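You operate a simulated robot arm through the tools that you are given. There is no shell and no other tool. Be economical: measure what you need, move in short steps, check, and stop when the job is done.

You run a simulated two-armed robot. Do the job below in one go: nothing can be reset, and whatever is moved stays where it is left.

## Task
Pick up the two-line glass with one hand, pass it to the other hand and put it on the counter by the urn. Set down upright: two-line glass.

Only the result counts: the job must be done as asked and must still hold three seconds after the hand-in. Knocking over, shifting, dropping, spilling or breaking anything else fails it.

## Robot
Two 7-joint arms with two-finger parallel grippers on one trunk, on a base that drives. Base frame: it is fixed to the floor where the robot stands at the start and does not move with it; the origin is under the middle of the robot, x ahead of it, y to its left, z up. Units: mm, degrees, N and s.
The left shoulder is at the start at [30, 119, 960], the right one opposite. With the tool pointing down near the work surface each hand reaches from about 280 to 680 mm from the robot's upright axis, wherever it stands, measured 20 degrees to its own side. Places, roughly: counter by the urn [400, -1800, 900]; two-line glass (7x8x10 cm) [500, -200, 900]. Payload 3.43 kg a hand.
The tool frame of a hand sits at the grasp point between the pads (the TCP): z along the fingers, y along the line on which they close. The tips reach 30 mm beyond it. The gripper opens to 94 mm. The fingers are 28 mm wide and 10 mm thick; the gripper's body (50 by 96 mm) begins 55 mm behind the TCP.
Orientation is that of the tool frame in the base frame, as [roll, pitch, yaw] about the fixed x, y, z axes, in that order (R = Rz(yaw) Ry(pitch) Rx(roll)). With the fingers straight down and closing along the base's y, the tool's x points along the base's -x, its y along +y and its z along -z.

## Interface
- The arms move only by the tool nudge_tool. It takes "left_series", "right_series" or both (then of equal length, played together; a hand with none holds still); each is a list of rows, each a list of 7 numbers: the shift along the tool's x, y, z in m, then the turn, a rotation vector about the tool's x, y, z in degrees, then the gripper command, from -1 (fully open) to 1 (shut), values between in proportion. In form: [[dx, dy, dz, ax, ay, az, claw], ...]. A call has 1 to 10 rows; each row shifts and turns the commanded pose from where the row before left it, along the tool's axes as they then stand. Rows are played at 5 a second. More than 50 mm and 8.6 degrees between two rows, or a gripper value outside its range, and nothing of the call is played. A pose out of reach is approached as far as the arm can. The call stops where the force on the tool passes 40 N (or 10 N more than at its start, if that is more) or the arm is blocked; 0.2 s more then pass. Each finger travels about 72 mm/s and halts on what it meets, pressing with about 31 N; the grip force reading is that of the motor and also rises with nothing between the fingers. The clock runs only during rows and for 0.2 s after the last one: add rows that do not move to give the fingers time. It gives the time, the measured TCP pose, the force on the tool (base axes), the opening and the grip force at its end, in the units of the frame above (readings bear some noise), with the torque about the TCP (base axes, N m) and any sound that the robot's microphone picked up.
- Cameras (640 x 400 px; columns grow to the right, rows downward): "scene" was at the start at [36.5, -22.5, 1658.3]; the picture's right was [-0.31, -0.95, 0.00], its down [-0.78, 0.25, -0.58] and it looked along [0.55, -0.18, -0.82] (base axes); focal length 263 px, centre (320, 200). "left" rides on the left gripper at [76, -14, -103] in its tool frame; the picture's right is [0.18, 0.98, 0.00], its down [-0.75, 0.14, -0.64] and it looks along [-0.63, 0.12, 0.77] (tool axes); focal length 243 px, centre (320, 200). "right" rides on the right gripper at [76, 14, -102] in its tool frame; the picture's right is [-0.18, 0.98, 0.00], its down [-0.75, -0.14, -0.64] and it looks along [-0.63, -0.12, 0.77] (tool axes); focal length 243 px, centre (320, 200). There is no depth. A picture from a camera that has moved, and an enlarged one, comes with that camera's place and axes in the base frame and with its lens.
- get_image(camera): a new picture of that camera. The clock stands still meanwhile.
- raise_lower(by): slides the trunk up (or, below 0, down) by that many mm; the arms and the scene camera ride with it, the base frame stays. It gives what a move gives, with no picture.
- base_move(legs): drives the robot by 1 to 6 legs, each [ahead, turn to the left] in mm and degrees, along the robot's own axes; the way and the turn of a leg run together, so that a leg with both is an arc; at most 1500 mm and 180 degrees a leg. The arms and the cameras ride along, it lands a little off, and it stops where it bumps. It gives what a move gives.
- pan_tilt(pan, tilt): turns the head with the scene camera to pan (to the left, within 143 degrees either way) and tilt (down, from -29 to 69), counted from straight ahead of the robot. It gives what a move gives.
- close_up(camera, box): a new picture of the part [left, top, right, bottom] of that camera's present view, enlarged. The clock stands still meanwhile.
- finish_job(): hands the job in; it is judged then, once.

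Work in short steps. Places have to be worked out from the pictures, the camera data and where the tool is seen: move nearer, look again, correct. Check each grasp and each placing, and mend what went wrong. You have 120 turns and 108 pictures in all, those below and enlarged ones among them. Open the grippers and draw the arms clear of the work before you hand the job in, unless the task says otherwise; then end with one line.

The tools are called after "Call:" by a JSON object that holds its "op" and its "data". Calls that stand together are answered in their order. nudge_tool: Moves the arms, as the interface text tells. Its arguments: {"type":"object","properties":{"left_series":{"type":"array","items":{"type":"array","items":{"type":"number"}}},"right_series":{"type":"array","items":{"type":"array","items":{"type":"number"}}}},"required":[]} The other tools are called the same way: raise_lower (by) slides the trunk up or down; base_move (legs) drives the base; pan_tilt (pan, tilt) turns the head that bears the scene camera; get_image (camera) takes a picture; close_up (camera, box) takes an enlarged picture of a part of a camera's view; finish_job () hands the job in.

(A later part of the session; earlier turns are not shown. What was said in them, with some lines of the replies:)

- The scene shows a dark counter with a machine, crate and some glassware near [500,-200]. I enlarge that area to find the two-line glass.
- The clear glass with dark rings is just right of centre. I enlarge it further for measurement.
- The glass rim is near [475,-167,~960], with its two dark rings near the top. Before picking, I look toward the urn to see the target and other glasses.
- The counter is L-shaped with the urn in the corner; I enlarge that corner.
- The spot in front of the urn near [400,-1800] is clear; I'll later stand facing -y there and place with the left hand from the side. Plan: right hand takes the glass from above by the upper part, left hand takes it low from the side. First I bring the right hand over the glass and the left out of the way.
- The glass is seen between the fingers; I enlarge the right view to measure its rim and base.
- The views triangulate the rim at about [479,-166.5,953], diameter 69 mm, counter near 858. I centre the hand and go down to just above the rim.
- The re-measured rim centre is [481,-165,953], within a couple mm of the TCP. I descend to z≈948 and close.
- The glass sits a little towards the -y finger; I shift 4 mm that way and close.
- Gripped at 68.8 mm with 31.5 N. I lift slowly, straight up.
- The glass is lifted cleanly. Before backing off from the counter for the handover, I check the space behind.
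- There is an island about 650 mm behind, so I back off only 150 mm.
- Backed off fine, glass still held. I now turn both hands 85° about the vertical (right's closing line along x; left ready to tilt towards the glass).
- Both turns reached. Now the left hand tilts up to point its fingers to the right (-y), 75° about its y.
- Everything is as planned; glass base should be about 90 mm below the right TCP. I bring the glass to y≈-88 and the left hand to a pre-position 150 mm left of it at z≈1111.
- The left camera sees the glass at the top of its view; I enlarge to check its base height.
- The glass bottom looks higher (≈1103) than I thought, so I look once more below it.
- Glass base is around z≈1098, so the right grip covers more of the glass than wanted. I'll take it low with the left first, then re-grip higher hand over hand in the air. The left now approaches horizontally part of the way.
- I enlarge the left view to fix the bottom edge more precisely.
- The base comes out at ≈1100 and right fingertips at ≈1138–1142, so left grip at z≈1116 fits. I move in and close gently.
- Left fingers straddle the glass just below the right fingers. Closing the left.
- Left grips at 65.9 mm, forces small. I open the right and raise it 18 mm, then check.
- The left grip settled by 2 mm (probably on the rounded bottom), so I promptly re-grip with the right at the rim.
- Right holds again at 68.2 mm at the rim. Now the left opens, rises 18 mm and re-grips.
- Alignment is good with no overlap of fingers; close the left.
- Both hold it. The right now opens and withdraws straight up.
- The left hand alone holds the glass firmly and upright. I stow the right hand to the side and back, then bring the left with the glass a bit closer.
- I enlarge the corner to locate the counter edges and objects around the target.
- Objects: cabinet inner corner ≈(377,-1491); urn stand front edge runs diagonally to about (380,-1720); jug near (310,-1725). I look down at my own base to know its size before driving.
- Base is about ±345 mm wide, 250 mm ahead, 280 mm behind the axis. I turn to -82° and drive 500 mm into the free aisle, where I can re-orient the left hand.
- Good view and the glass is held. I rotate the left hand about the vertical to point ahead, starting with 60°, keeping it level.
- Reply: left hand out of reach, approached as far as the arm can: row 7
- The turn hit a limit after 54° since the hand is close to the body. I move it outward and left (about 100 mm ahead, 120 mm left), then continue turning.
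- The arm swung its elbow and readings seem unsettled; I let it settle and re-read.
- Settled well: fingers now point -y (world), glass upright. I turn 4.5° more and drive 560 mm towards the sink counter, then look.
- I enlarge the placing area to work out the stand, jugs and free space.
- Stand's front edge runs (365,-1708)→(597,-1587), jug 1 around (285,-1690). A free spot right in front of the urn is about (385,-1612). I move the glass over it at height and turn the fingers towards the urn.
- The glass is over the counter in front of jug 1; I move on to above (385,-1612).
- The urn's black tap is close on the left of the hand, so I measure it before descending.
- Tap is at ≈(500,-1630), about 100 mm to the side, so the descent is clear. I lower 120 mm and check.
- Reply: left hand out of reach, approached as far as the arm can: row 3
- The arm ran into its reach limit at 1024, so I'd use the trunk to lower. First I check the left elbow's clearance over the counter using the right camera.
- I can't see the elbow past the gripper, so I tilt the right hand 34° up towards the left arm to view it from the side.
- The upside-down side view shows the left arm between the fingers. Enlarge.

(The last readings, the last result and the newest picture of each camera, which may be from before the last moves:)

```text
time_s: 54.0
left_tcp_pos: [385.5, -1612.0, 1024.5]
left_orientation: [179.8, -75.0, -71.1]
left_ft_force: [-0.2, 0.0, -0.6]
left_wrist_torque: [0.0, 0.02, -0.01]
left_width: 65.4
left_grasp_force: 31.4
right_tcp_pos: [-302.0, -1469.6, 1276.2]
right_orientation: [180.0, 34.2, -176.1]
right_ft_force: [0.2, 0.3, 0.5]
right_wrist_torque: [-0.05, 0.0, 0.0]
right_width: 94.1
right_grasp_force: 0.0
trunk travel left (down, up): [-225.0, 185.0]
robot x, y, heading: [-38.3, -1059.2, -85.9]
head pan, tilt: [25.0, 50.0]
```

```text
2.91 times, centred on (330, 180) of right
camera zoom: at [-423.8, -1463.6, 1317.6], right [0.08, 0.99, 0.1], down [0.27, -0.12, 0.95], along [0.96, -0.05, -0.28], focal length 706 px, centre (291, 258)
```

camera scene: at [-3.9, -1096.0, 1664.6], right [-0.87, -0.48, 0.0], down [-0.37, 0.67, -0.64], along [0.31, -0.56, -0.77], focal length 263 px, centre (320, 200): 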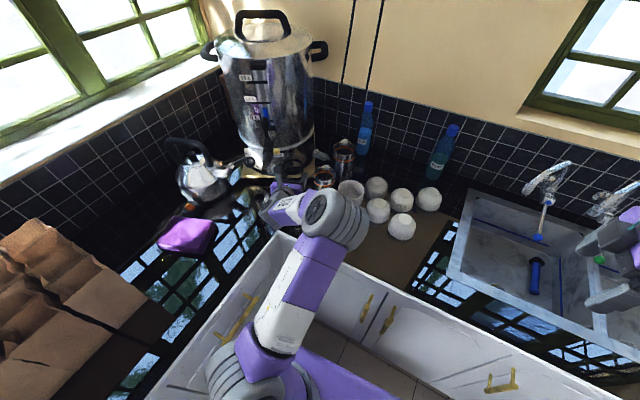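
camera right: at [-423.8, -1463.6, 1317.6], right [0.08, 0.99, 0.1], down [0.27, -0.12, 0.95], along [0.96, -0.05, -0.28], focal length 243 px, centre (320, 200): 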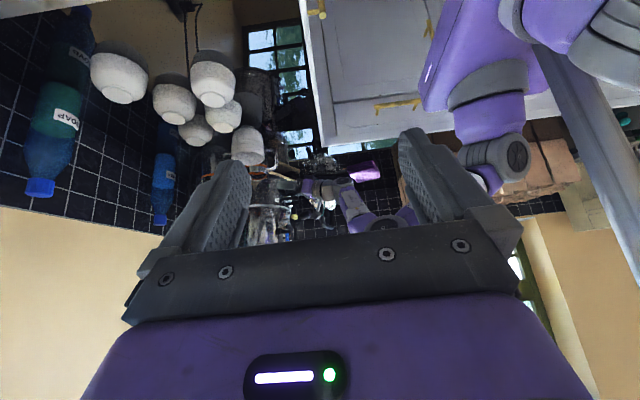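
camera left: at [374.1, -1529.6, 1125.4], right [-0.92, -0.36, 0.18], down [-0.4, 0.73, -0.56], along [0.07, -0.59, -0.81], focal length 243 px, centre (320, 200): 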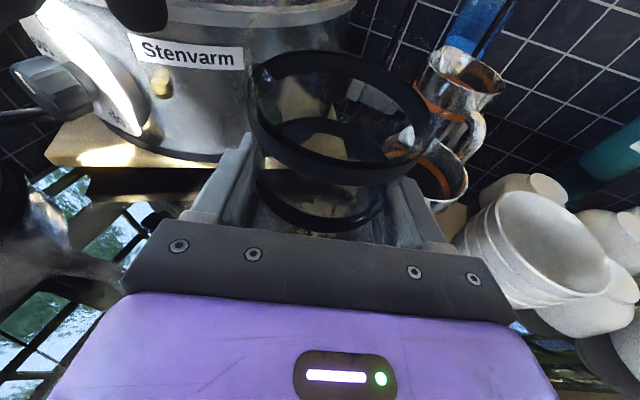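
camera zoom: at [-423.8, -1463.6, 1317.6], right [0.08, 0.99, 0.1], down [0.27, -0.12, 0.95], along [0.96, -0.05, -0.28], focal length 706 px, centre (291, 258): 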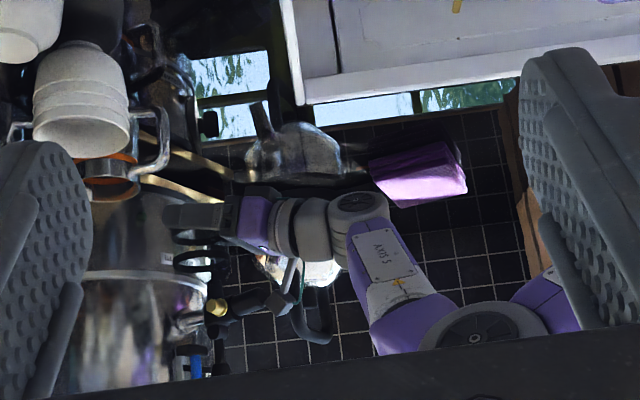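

The elbow is high (z≈1220) and the wrist ≈1065 over the aisle, so lowering the trunk about 110 mm is safe. I lower 85 mm first.

Call:
{"op": "raise_lower", "data": {"by": -85}}

Call:
{"op": "get_image", "data": {"camera": "left"}}

Call:
{"op": "close_up", "data": {"camera": "right", "box": [220, 100, 440, 240]}}

Call:
{"op": "close_up", "data": {"camera": "scene", "box": [220, 110, 380, 230]}}

```text
time_s: 55.2
left_tcp_pos: [384.4, -1611.6, 939.7]
left_orientation: [180.0, -74.9, -71.2]
left_ft_force: [0.3, -0.1, -0.3]
left_wrist_torque: [0.03, 0.01, 0.04]
left_width: 65.4
left_grasp_force: 31.1
right_tcp_pos: [-303.3, -1469.0, 1190.8]
right_orientation: [180.0, 34.0, -176.0]
right_ft_force: [-0.3, 0.5, -0.2]
right_wrist_torque: [0.01, 0.02, 0.01]
right_width: 93.8
right_grasp_force: 0.1
trunk travel left (down, up): [-140.0, 270.0]
robot x, y, heading: [-39.1, -1056.9, -86.1]
head pan, tilt: [25.0, 50.0]
```

```text
35 pictures are left
camera left: at [372.8, -1530.7, 1040.5], right [-0.92, -0.36, 0.18], down [-0.4, 0.73, -0.56], along [0.07, -0.58, -0.81], focal length 243 px, centre (320, 200)
```

left: 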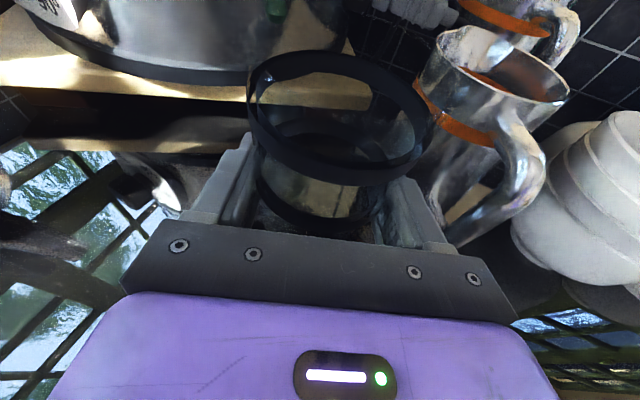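

```text
2.86 times, centred on (330, 170) of right
camera zoom: at [-423.9, -1463.6, 1232.9], right [0.08, 0.99, 0.1], down [0.27, -0.12, 0.95], along [0.96, -0.05, -0.28], focal length 693 px, centre (291, 286)
```

zoom: 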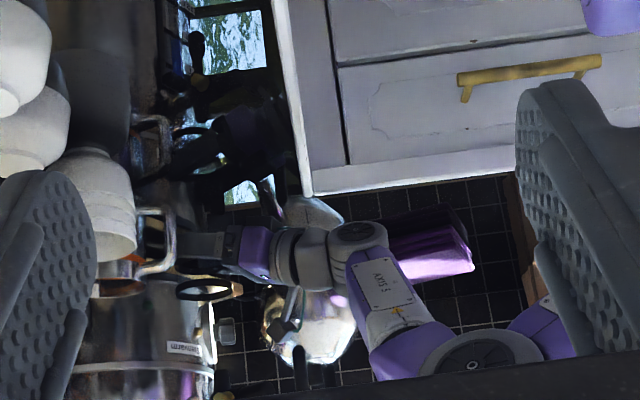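

```text
3.33 times, centred on (300, 170) of scene
camera zoom: at [-5.5, -1097.4, 1579.7], right [-0.87, -0.48, 0.0], down [-0.37, 0.67, -0.64], along [0.31, -0.56, -0.77], focal length 878 px, centre (387, 300)
```

zoom: 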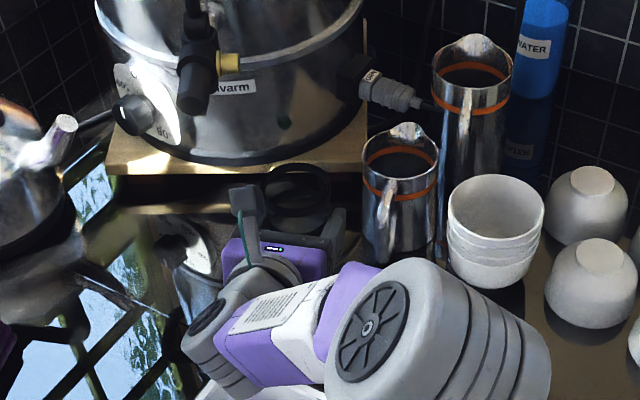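

Clearances look fine (jug ≥ 28 mm from the fingers). Estimated remaining gap ≈28 mm; I lower 18 mm more and check.

Call:
{"op": "raise_lower", "data": {"by": -18}}

Call:
{"op": "close_up", "data": {"camera": "left", "box": [200, 30, 480, 240]}}

Call:
{"op": "close_up", "data": {"camera": "right", "box": [260, 140, 340, 210]}}

```text
time_s: 55.8
left_tcp_pos: [384.4, -1611.6, 922.2]
left_orientation: [179.9, -75.0, -71.2]
left_ft_force: [0.6, 0.5, -0.3]
left_wrist_torque: [-0.02, -0.02, -0.01]
left_width: 65.1
left_grasp_force: 30.7
right_tcp_pos: [-301.3, -1469.5, 1171.3]
right_orientation: [-180.0, 34.0, -175.9]
right_ft_force: [-0.4, 1.4, -0.7]
right_wrist_torque: [0.01, -0.01, 0.0]
right_width: 93.9
right_grasp_force: 0.1
trunk travel left (down, up): [-122.0, 288.0]
robot x, y, heading: [-36.0, -1056.6, -85.9]
head pan, tilt: [25.0, 50.0]
```

```text
1.90 times, centred on (340, 135) of left
camera zoom: at [372.8, -1530.7, 1022.4], right [-0.92, -0.36, 0.18], down [-0.4, 0.73, -0.56], along [0.07, -0.58, -0.81], focal length 462 px, centre (282, 324)
```

zoom: 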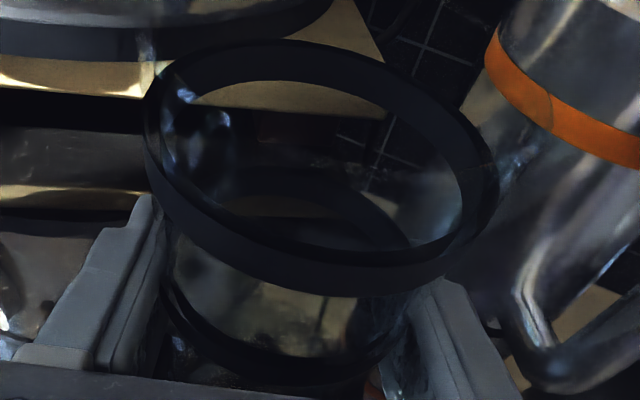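

```text
5.71 times, centred on (300, 175) of right
camera zoom: at [-423.9, -1463.5, 1214.8], right [0.08, 0.99, 0.1], down [0.27, -0.12, 0.95], along [0.96, -0.05, -0.28], focal length 1386 px, centre (434, 343)
```

zoom: 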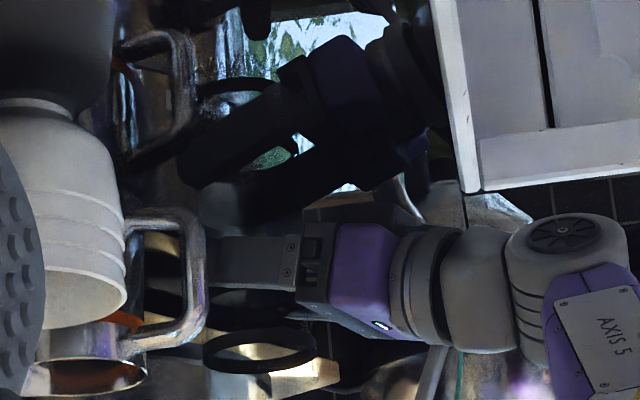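

The mirror image gives counter ≈881, so the gap is about 8 mm. I lower 5 mm and watch the force.

Call:
{"op": "raise_lower", "data": {"by": -5}}

Call:
{"op": "raise_lower", "data": {"by": -2}}

```text
time_s: 56.4
left_tcp_pos: [384.8, -1611.2, 916.7]
left_orientation: [179.9, -75.0, -71.2]
left_ft_force: [-0.8, -0.7, -0.2]
left_wrist_torque: [0.0, 0.01, 0.02]
left_width: 65.3
left_grasp_force: 30.9
right_tcp_pos: [-301.3, -1470.0, 1166.5]
right_orientation: [-180.0, 34.0, -176.0]
right_ft_force: [0.0, 0.2, -0.3]
right_wrist_torque: [-0.01, 0.0, -0.01]
right_width: 94.0
right_grasp_force: 0.1
trunk travel left (down, up): [-117.0, 293.0]
robot x, y, heading: [-39.3, -1061.9, -86.1]
head pan, tilt: [25.0, 50.0]
```

```text
time_s: 56.9
left_tcp_pos: [384.3, -1611.9, 914.7]
left_orientation: [179.9, -75.1, -71.3]
left_ft_force: [0.0, -0.4, -0.4]
left_wrist_torque: [0.02, 0.0, 0.01]
left_width: 65.4
left_grasp_force: 31.3
right_tcp_pos: [-302.0, -1469.1, 1165.3]
right_orientation: [179.9, 34.0, -176.0]
right_ft_force: [-0.2, 0.0, -0.4]
right_wrist_torque: [0.02, 0.02, 0.02]
right_width: 94.2
right_grasp_force: 0.1
trunk travel left (down, up): [-115.0, 295.0]
robot x, y, heading: [-41.9, -1061.6, -85.9]
head pan, tilt: [25.0, 50.0]
```

No contact yet; two more 2 mm steps.

Call:
{"op": "raise_lower", "data": {"by": -2}}

Call:
{"op": "raise_lower", "data": {"by": -2}}

Call:
{"op": "close_up", "data": {"camera": "right", "box": [260, 140, 340, 210]}}

```text
time_s: 57.4
left_tcp_pos: [384.0, -1612.0, 913.9]
left_orientation: [180.0, -75.2, -71.2]
left_ft_force: [1.1, -0.8, 7.7]
left_wrist_torque: [0.6, 0.12, -0.04]
left_width: 65.5
left_grasp_force: 31.5
right_tcp_pos: [-304.3, -1468.0, 1163.8]
right_orientation: [-179.9, 33.9, -176.0]
right_ft_force: [-0.6, 0.5, -0.2]
right_wrist_torque: [0.02, 0.0, 0.01]
right_width: 94.1
right_grasp_force: 0.0
trunk travel left (down, up): [-113.0, 297.0]
robot x, y, heading: [-39.1, -1061.7, -85.9]
head pan, tilt: [25.0, 50.0]
```

```text
time_s: 57.9
left_tcp_pos: [385.4, -1611.4, 914.2]
left_orientation: [180.0, -75.4, -71.3]
left_ft_force: [2.9, -2.5, 25.9]
left_wrist_torque: [1.64, 0.48, -0.19]
left_width: 65.2
left_grasp_force: 30.8
right_tcp_pos: [-302.8, -1467.3, 1160.2]
right_orientation: [-180.0, 34.1, -176.0]
right_ft_force: [0.5, -1.5, 0.5]
right_wrist_torque: [-0.03, 0.02, 0.02]
right_width: 94.1
right_grasp_force: 0.1
trunk travel left (down, up): [-111.0, 299.0]
robot x, y, heading: [-39.2, -1062.0, -85.8]
head pan, tilt: [25.0, 50.0]
```

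```text
5.71 times, centred on (300, 175) of right
camera zoom: at [-424.9, -1462.4, 1204.1], right [0.08, 0.99, 0.1], down [0.27, -0.12, 0.95], along [0.96, -0.05, -0.28], focal length 1386 px, centre (434, 343)
```

zoom: 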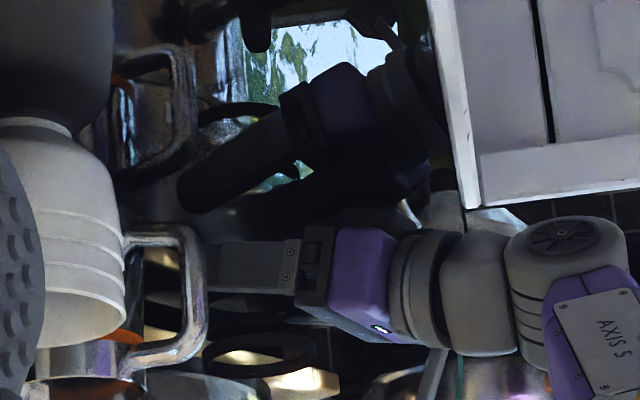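

The torque says contact is ~66 mm behind the TCP, i.e. under the gripper body rather than under the glass. I raise 4 mm and look at what is beneath.

Call:
{"op": "raise_lower", "data": {"by": 4}}

Call:
{"op": "close_up", "data": {"camera": "scene", "box": [220, 130, 350, 230]}}

Call:
{"op": "close_up", "data": {"camera": "right", "box": [280, 150, 330, 200]}}

Call:
{"op": "get_image", "data": {"camera": "left"}}

```text
time_s: 58.5
left_tcp_pos: [384.3, -1611.4, 914.3]
left_orientation: [-180.0, -74.8, -71.3]
left_ft_force: [1.9, -2.1, 9.7]
left_wrist_torque: [0.18, -0.11, -0.04]
left_width: 65.2
left_grasp_force: 31.3
right_tcp_pos: [-303.1, -1469.1, 1166.1]
right_orientation: [-179.9, 33.9, -175.9]
right_ft_force: [0.1, -0.4, -0.1]
right_wrist_torque: [0.0, 0.01, -0.03]
right_width: 94.2
right_grasp_force: 0.1
trunk travel left (down, up): [-115.0, 295.0]
robot x, y, heading: [-38.0, -1059.6, -86.3]
head pan, tilt: [25.0, 50.0]
```

```text
4.00 times, centred on (285, 180) of scene
camera zoom: at [-6.2, -1096.9, 1554.5], right [-0.87, -0.48, 0.0], down [-0.37, 0.67, -0.64], along [0.31, -0.56, -0.77], focal length 1053 px, centre (460, 280)
```

zoom: 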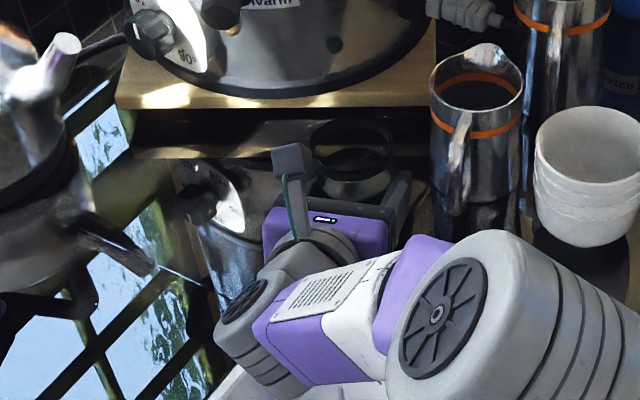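

```text
8.00 times, centred on (305, 175) of right
camera zoom: at [-424.5, -1463.1, 1207.7], right [0.08, 0.99, 0.1], down [0.27, -0.12, 0.95], along [0.96, -0.05, -0.28], focal length 1941 px, centre (440, 400)
```

zoom: 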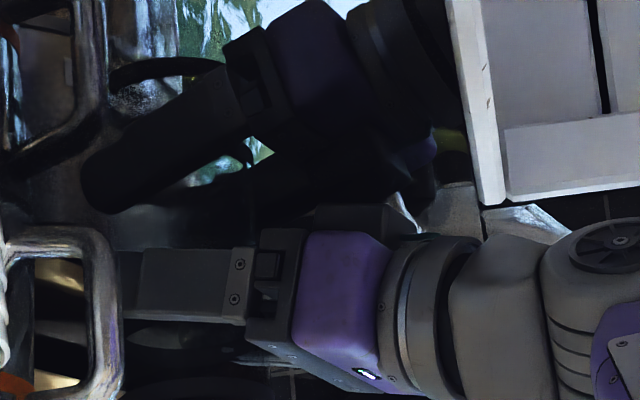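

```text
27 pictures are left
camera left: at [372.2, -1530.3, 1014.8], right [-0.92, -0.36, 0.18], down [-0.4, 0.73, -0.56], along [0.07, -0.58, -0.81], focal length 243 px, centre (320, 200)
```

left: 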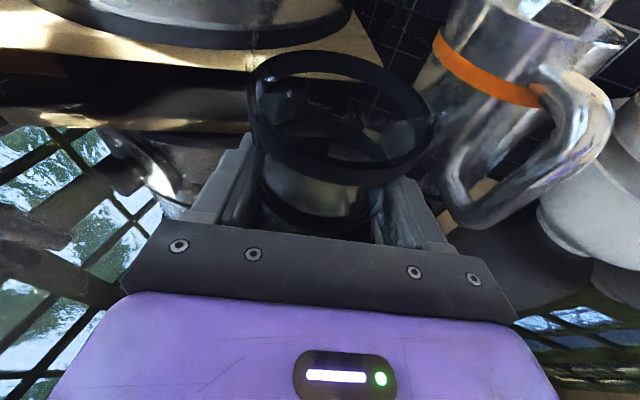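

The mirror picture shows ~10 mm air under the gripper body and counter ≈881, which matches the glass base now being on the counter. I let it settle and re-read the force.

Call:
{"op": "nudge_tool", "data": {"left_series": [[0, 0, 0, 0, 0, 0, 1], [0, 0, 0, 0, 0, 0, 1], [0, 0, 0, 0, 0, 0, 1]]}}

```text
time_s: 59.2
left_tcp_pos: [383.0, -1611.3, 913.8]
left_orientation: [-179.9, -74.8, -71.2]
left_ft_force: [-0.6, 0.2, 2.2]
left_wrist_torque: [0.09, -0.03, 0.03]
left_width: 65.1
left_grasp_force: 30.8
right_tcp_pos: [-303.0, -1469.6, 1165.4]
right_orientation: [180.0, 34.0, -176.0]
right_ft_force: [0.1, 0.0, 0.2]
right_wrist_torque: [-0.03, -0.05, -0.03]
right_width: 93.8
right_grasp_force: 0.1
trunk travel left (down, up): [-115.0, 295.0]
robot x, y, heading: [-40.9, -1058.7, -86.1]
head pan, tilt: [25.0, 50.0]
```

Only 2 N contact remains: the glass stands lightly on the counter. I open the fingers slowly to about 75 mm.

Call:
{"op": "nudge_tool", "data": {"left_series": [[0, 0, 0, 0, 0, 0, -0.38], [0, 0, 0, 0, 0, 0, -0.44], [0, 0, 0, 0, 0, 0, -0.5], [0, 0, 0, 0, 0, 0, -0.6], [0, 0, 0, 0, 0, 0, -0.6], [0, 0, 0, 0, 0, 0, -0.6]]}}

Call:
{"op": "get_image", "data": {"camera": "left"}}

Call:
{"op": "close_up", "data": {"camera": "scene", "box": [240, 130, 340, 200]}}

```text
time_s: 60.6
left_tcp_pos: [384.7, -1612.7, 914.4]
left_orientation: [179.9, -75.1, -71.1]
left_ft_force: [0.6, 0.0, -0.4]
left_wrist_torque: [0.0, 0.0, -0.02]
left_width: 75.3
left_grasp_force: 0.1
right_tcp_pos: [-301.9, -1468.0, 1164.6]
right_orientation: [179.9, 34.0, -176.1]
right_ft_force: [0.2, -0.4, -0.2]
right_wrist_torque: [0.05, 0.01, 0.01]
right_width: 93.9
right_grasp_force: 0.0
trunk travel left (down, up): [-115.0, 295.0]
robot x, y, heading: [-37.8, -1060.5, -86.3]
head pan, tilt: [25.0, 50.0]
```

```text
26 pictures are left
camera left: at [372.8, -1530.8, 1015.4], right [-0.92, -0.36, 0.18], down [-0.4, 0.73, -0.56], along [0.07, -0.58, -0.81], focal length 243 px, centre (320, 200)
```

left: 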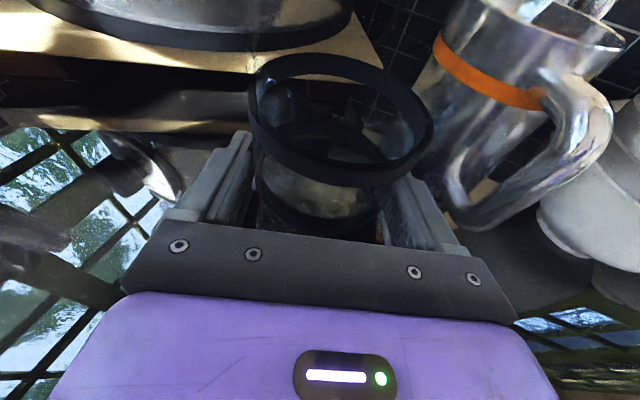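

```text
5.71 times, centred on (290, 165) of scene
camera zoom: at [-5.5, -1097.6, 1554.5], right [-0.87, -0.48, 0.0], down [-0.37, 0.67, -0.64], along [0.31, -0.56, -0.77], focal length 1505 px, centre (491, 400)
```

zoom: 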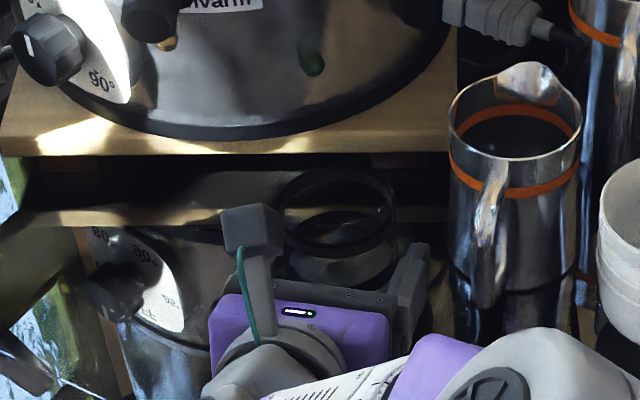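

The glass stands on its own, upright. I open a bit more and draw the hand straight back along the fingers.

Call:
{"op": "nudge_tool", "data": {"left_series": [[0, 0, 0, 0, 0, 0, -0.85], [0, 0, 0, 0, 0, 0, -0.85], [0, 0, -0.015, 0, 0, 0, -0.85], [0, 0, -0.02, 0, 0, 0, -0.85], [0, 0, -0.02, 0, 0, 0, -0.85], [0, 0, -0.02, 0, 0, 0, -0.85], [0, 0, 0, 0, 0, 0, -0.85]]}}

Call:
{"op": "get_image", "data": {"camera": "left"}}

```text
time_s: 62.2
left_tcp_pos: [360.9, -1543.3, 931.5]
left_orientation: [-180.0, -74.9, -71.2]
left_ft_force: [-1.1, -0.5, 0.7]
left_wrist_torque: [-0.01, -0.01, -0.02]
left_width: 87.0
left_grasp_force: 0.0
right_tcp_pos: [-303.4, -1469.7, 1164.8]
right_orientation: [180.0, 34.0, -176.0]
right_ft_force: [-0.5, 1.0, -0.2]
right_wrist_torque: [-0.01, 0.0, -0.01]
right_width: 93.9
right_grasp_force: 0.1
trunk travel left (down, up): [-115.0, 295.0]
robot x, y, heading: [-37.2, -1059.2, -86.2]
head pan, tilt: [25.0, 50.0]
```

```text
24 pictures are left
camera left: at [349.4, -1462.1, 1033.9], right [-0.92, -0.36, 0.18], down [-0.4, 0.73, -0.56], along [0.07, -0.58, -0.81], focal length 243 px, centre (320, 200)
```

left: 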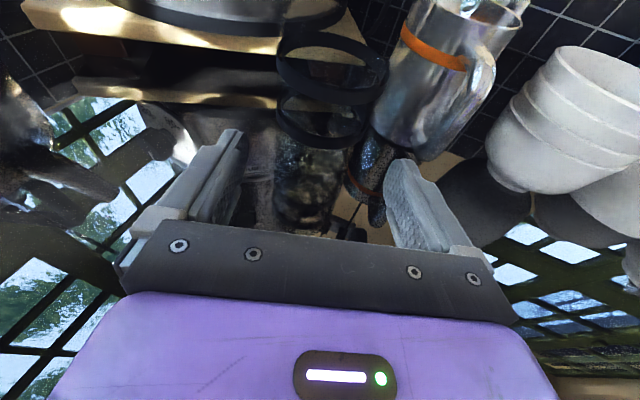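

Clear of the glass. I draw back further and raise the trunk.

Call:
{"op": "nudge_tool", "data": {"left_series": [[0, 0, -0.025, 0, 0, 0, -1], [0, 0, -0.025, 0, 0, 0, -1], [0, 0, -0.02, 0, 0, 0, -1], [0, 0, 0, 0, 0, 0, -1]]}}

Call:
{"op": "raise_lower", "data": {"by": 115}}

Call:
{"op": "base_move", "data": {"legs": [[-250, 0]]}}

Call:
{"op": "close_up", "data": {"camera": "scene", "box": [220, 80, 380, 200]}}

Call:
{"op": "get_image", "data": {"camera": "scene"}}

```text
time_s: 63.2
left_tcp_pos: [340.2, -1478.0, 952.1]
left_orientation: [-179.8, -74.9, -71.2]
left_ft_force: [0.3, -0.3, 0.3]
left_wrist_torque: [0.02, -0.01, -0.01]
left_width: 93.7
left_grasp_force: 0.1
right_tcp_pos: [-302.2, -1470.7, 1164.8]
right_orientation: [180.0, 34.0, -176.0]
right_ft_force: [0.7, 0.3, -0.6]
right_wrist_torque: [0.01, 0.02, 0.02]
right_width: 93.8
right_grasp_force: 0.1
trunk travel left (down, up): [-115.0, 295.0]
robot x, y, heading: [-33.0, -1062.5, -86.0]
head pan, tilt: [25.0, 50.0]
```

```text
time_s: 64.7
left_tcp_pos: [340.8, -1477.7, 1067.7]
left_orientation: [-180.0, -75.0, -71.2]
left_ft_force: [-0.5, -0.1, -0.3]
left_wrist_torque: [0.0, 0.0, 0.0]
left_width: 93.9
left_grasp_force: 0.0
right_tcp_pos: [-302.4, -1470.0, 1280.4]
right_orientation: [180.0, 34.0, -176.0]
right_ft_force: [-1.3, 0.2, -0.8]
right_wrist_torque: [0.02, -0.02, -0.01]
right_width: 94.0
right_grasp_force: 0.1
trunk travel left (down, up): [-230.0, 180.0]
robot x, y, heading: [-37.7, -1061.0, -86.0]
head pan, tilt: [25.0, 50.0]
```

```text
time_s: 66.5
left_tcp_pos: [324.3, -1232.0, 1067.5]
left_orientation: [179.9, -75.0, -71.2]
left_ft_force: [0.1, 1.2, 0.3]
left_wrist_torque: [0.01, -0.01, -0.01]
left_width: 94.0
left_grasp_force: 0.1
right_tcp_pos: [-318.4, -1225.6, 1280.6]
right_orientation: [-179.9, 34.1, -175.9]
right_ft_force: [0.6, 0.1, 0.0]
right_wrist_torque: [0.01, 0.01, -0.01]
right_width: 93.6
right_grasp_force: 0.1
trunk travel left (down, up): [-230.0, 180.0]
robot x, y, heading: [-58.4, -817.2, -86.0]
head pan, tilt: [25.0, 50.0]
```

```text
3.33 times, centred on (300, 140) of scene
camera zoom: at [-22.7, -852.6, 1669.6], right [-0.87, -0.49, 0.0], down [-0.37, 0.67, -0.64], along [0.31, -0.56, -0.77], focal length 878 px, centre (387, 400)
```

zoom: 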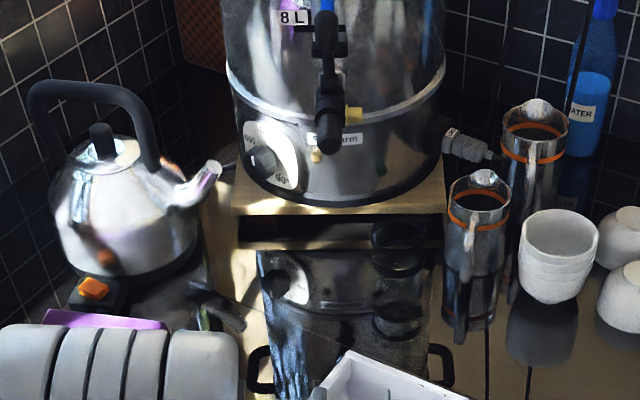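

```text
22 pictures are left
camera scene: at [-22.7, -852.6, 1669.6], right [-0.87, -0.49, 0.0], down [-0.37, 0.67, -0.64], along [0.31, -0.56, -0.77], focal length 263 px, centre (320, 200)
```

scene: 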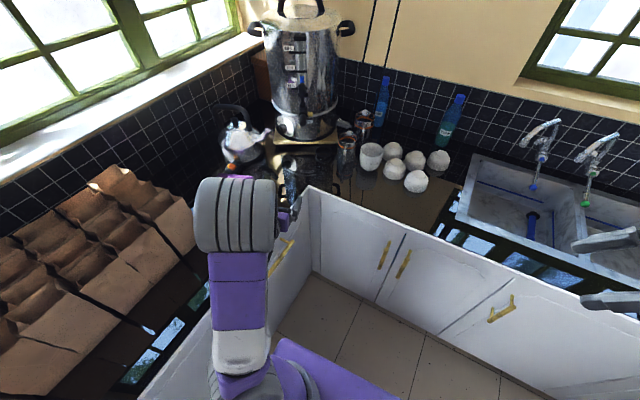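

The glass stands upright right in front of the urn, the jugs, bowls, kettle and napkins are undisturbed, and both hands are open and clear. I hand the job in.

Call:
{"op": "finish_job", "data": {}}

```text
The job is handed in.
```

The two-line glass was picked up with the right hand, passed to the left, and set upright on the counter in front of the urn, at about (385, -1612). That is roughly 190 mm from the rough point you gave, because the urn stand and jugs take up that exact spot.
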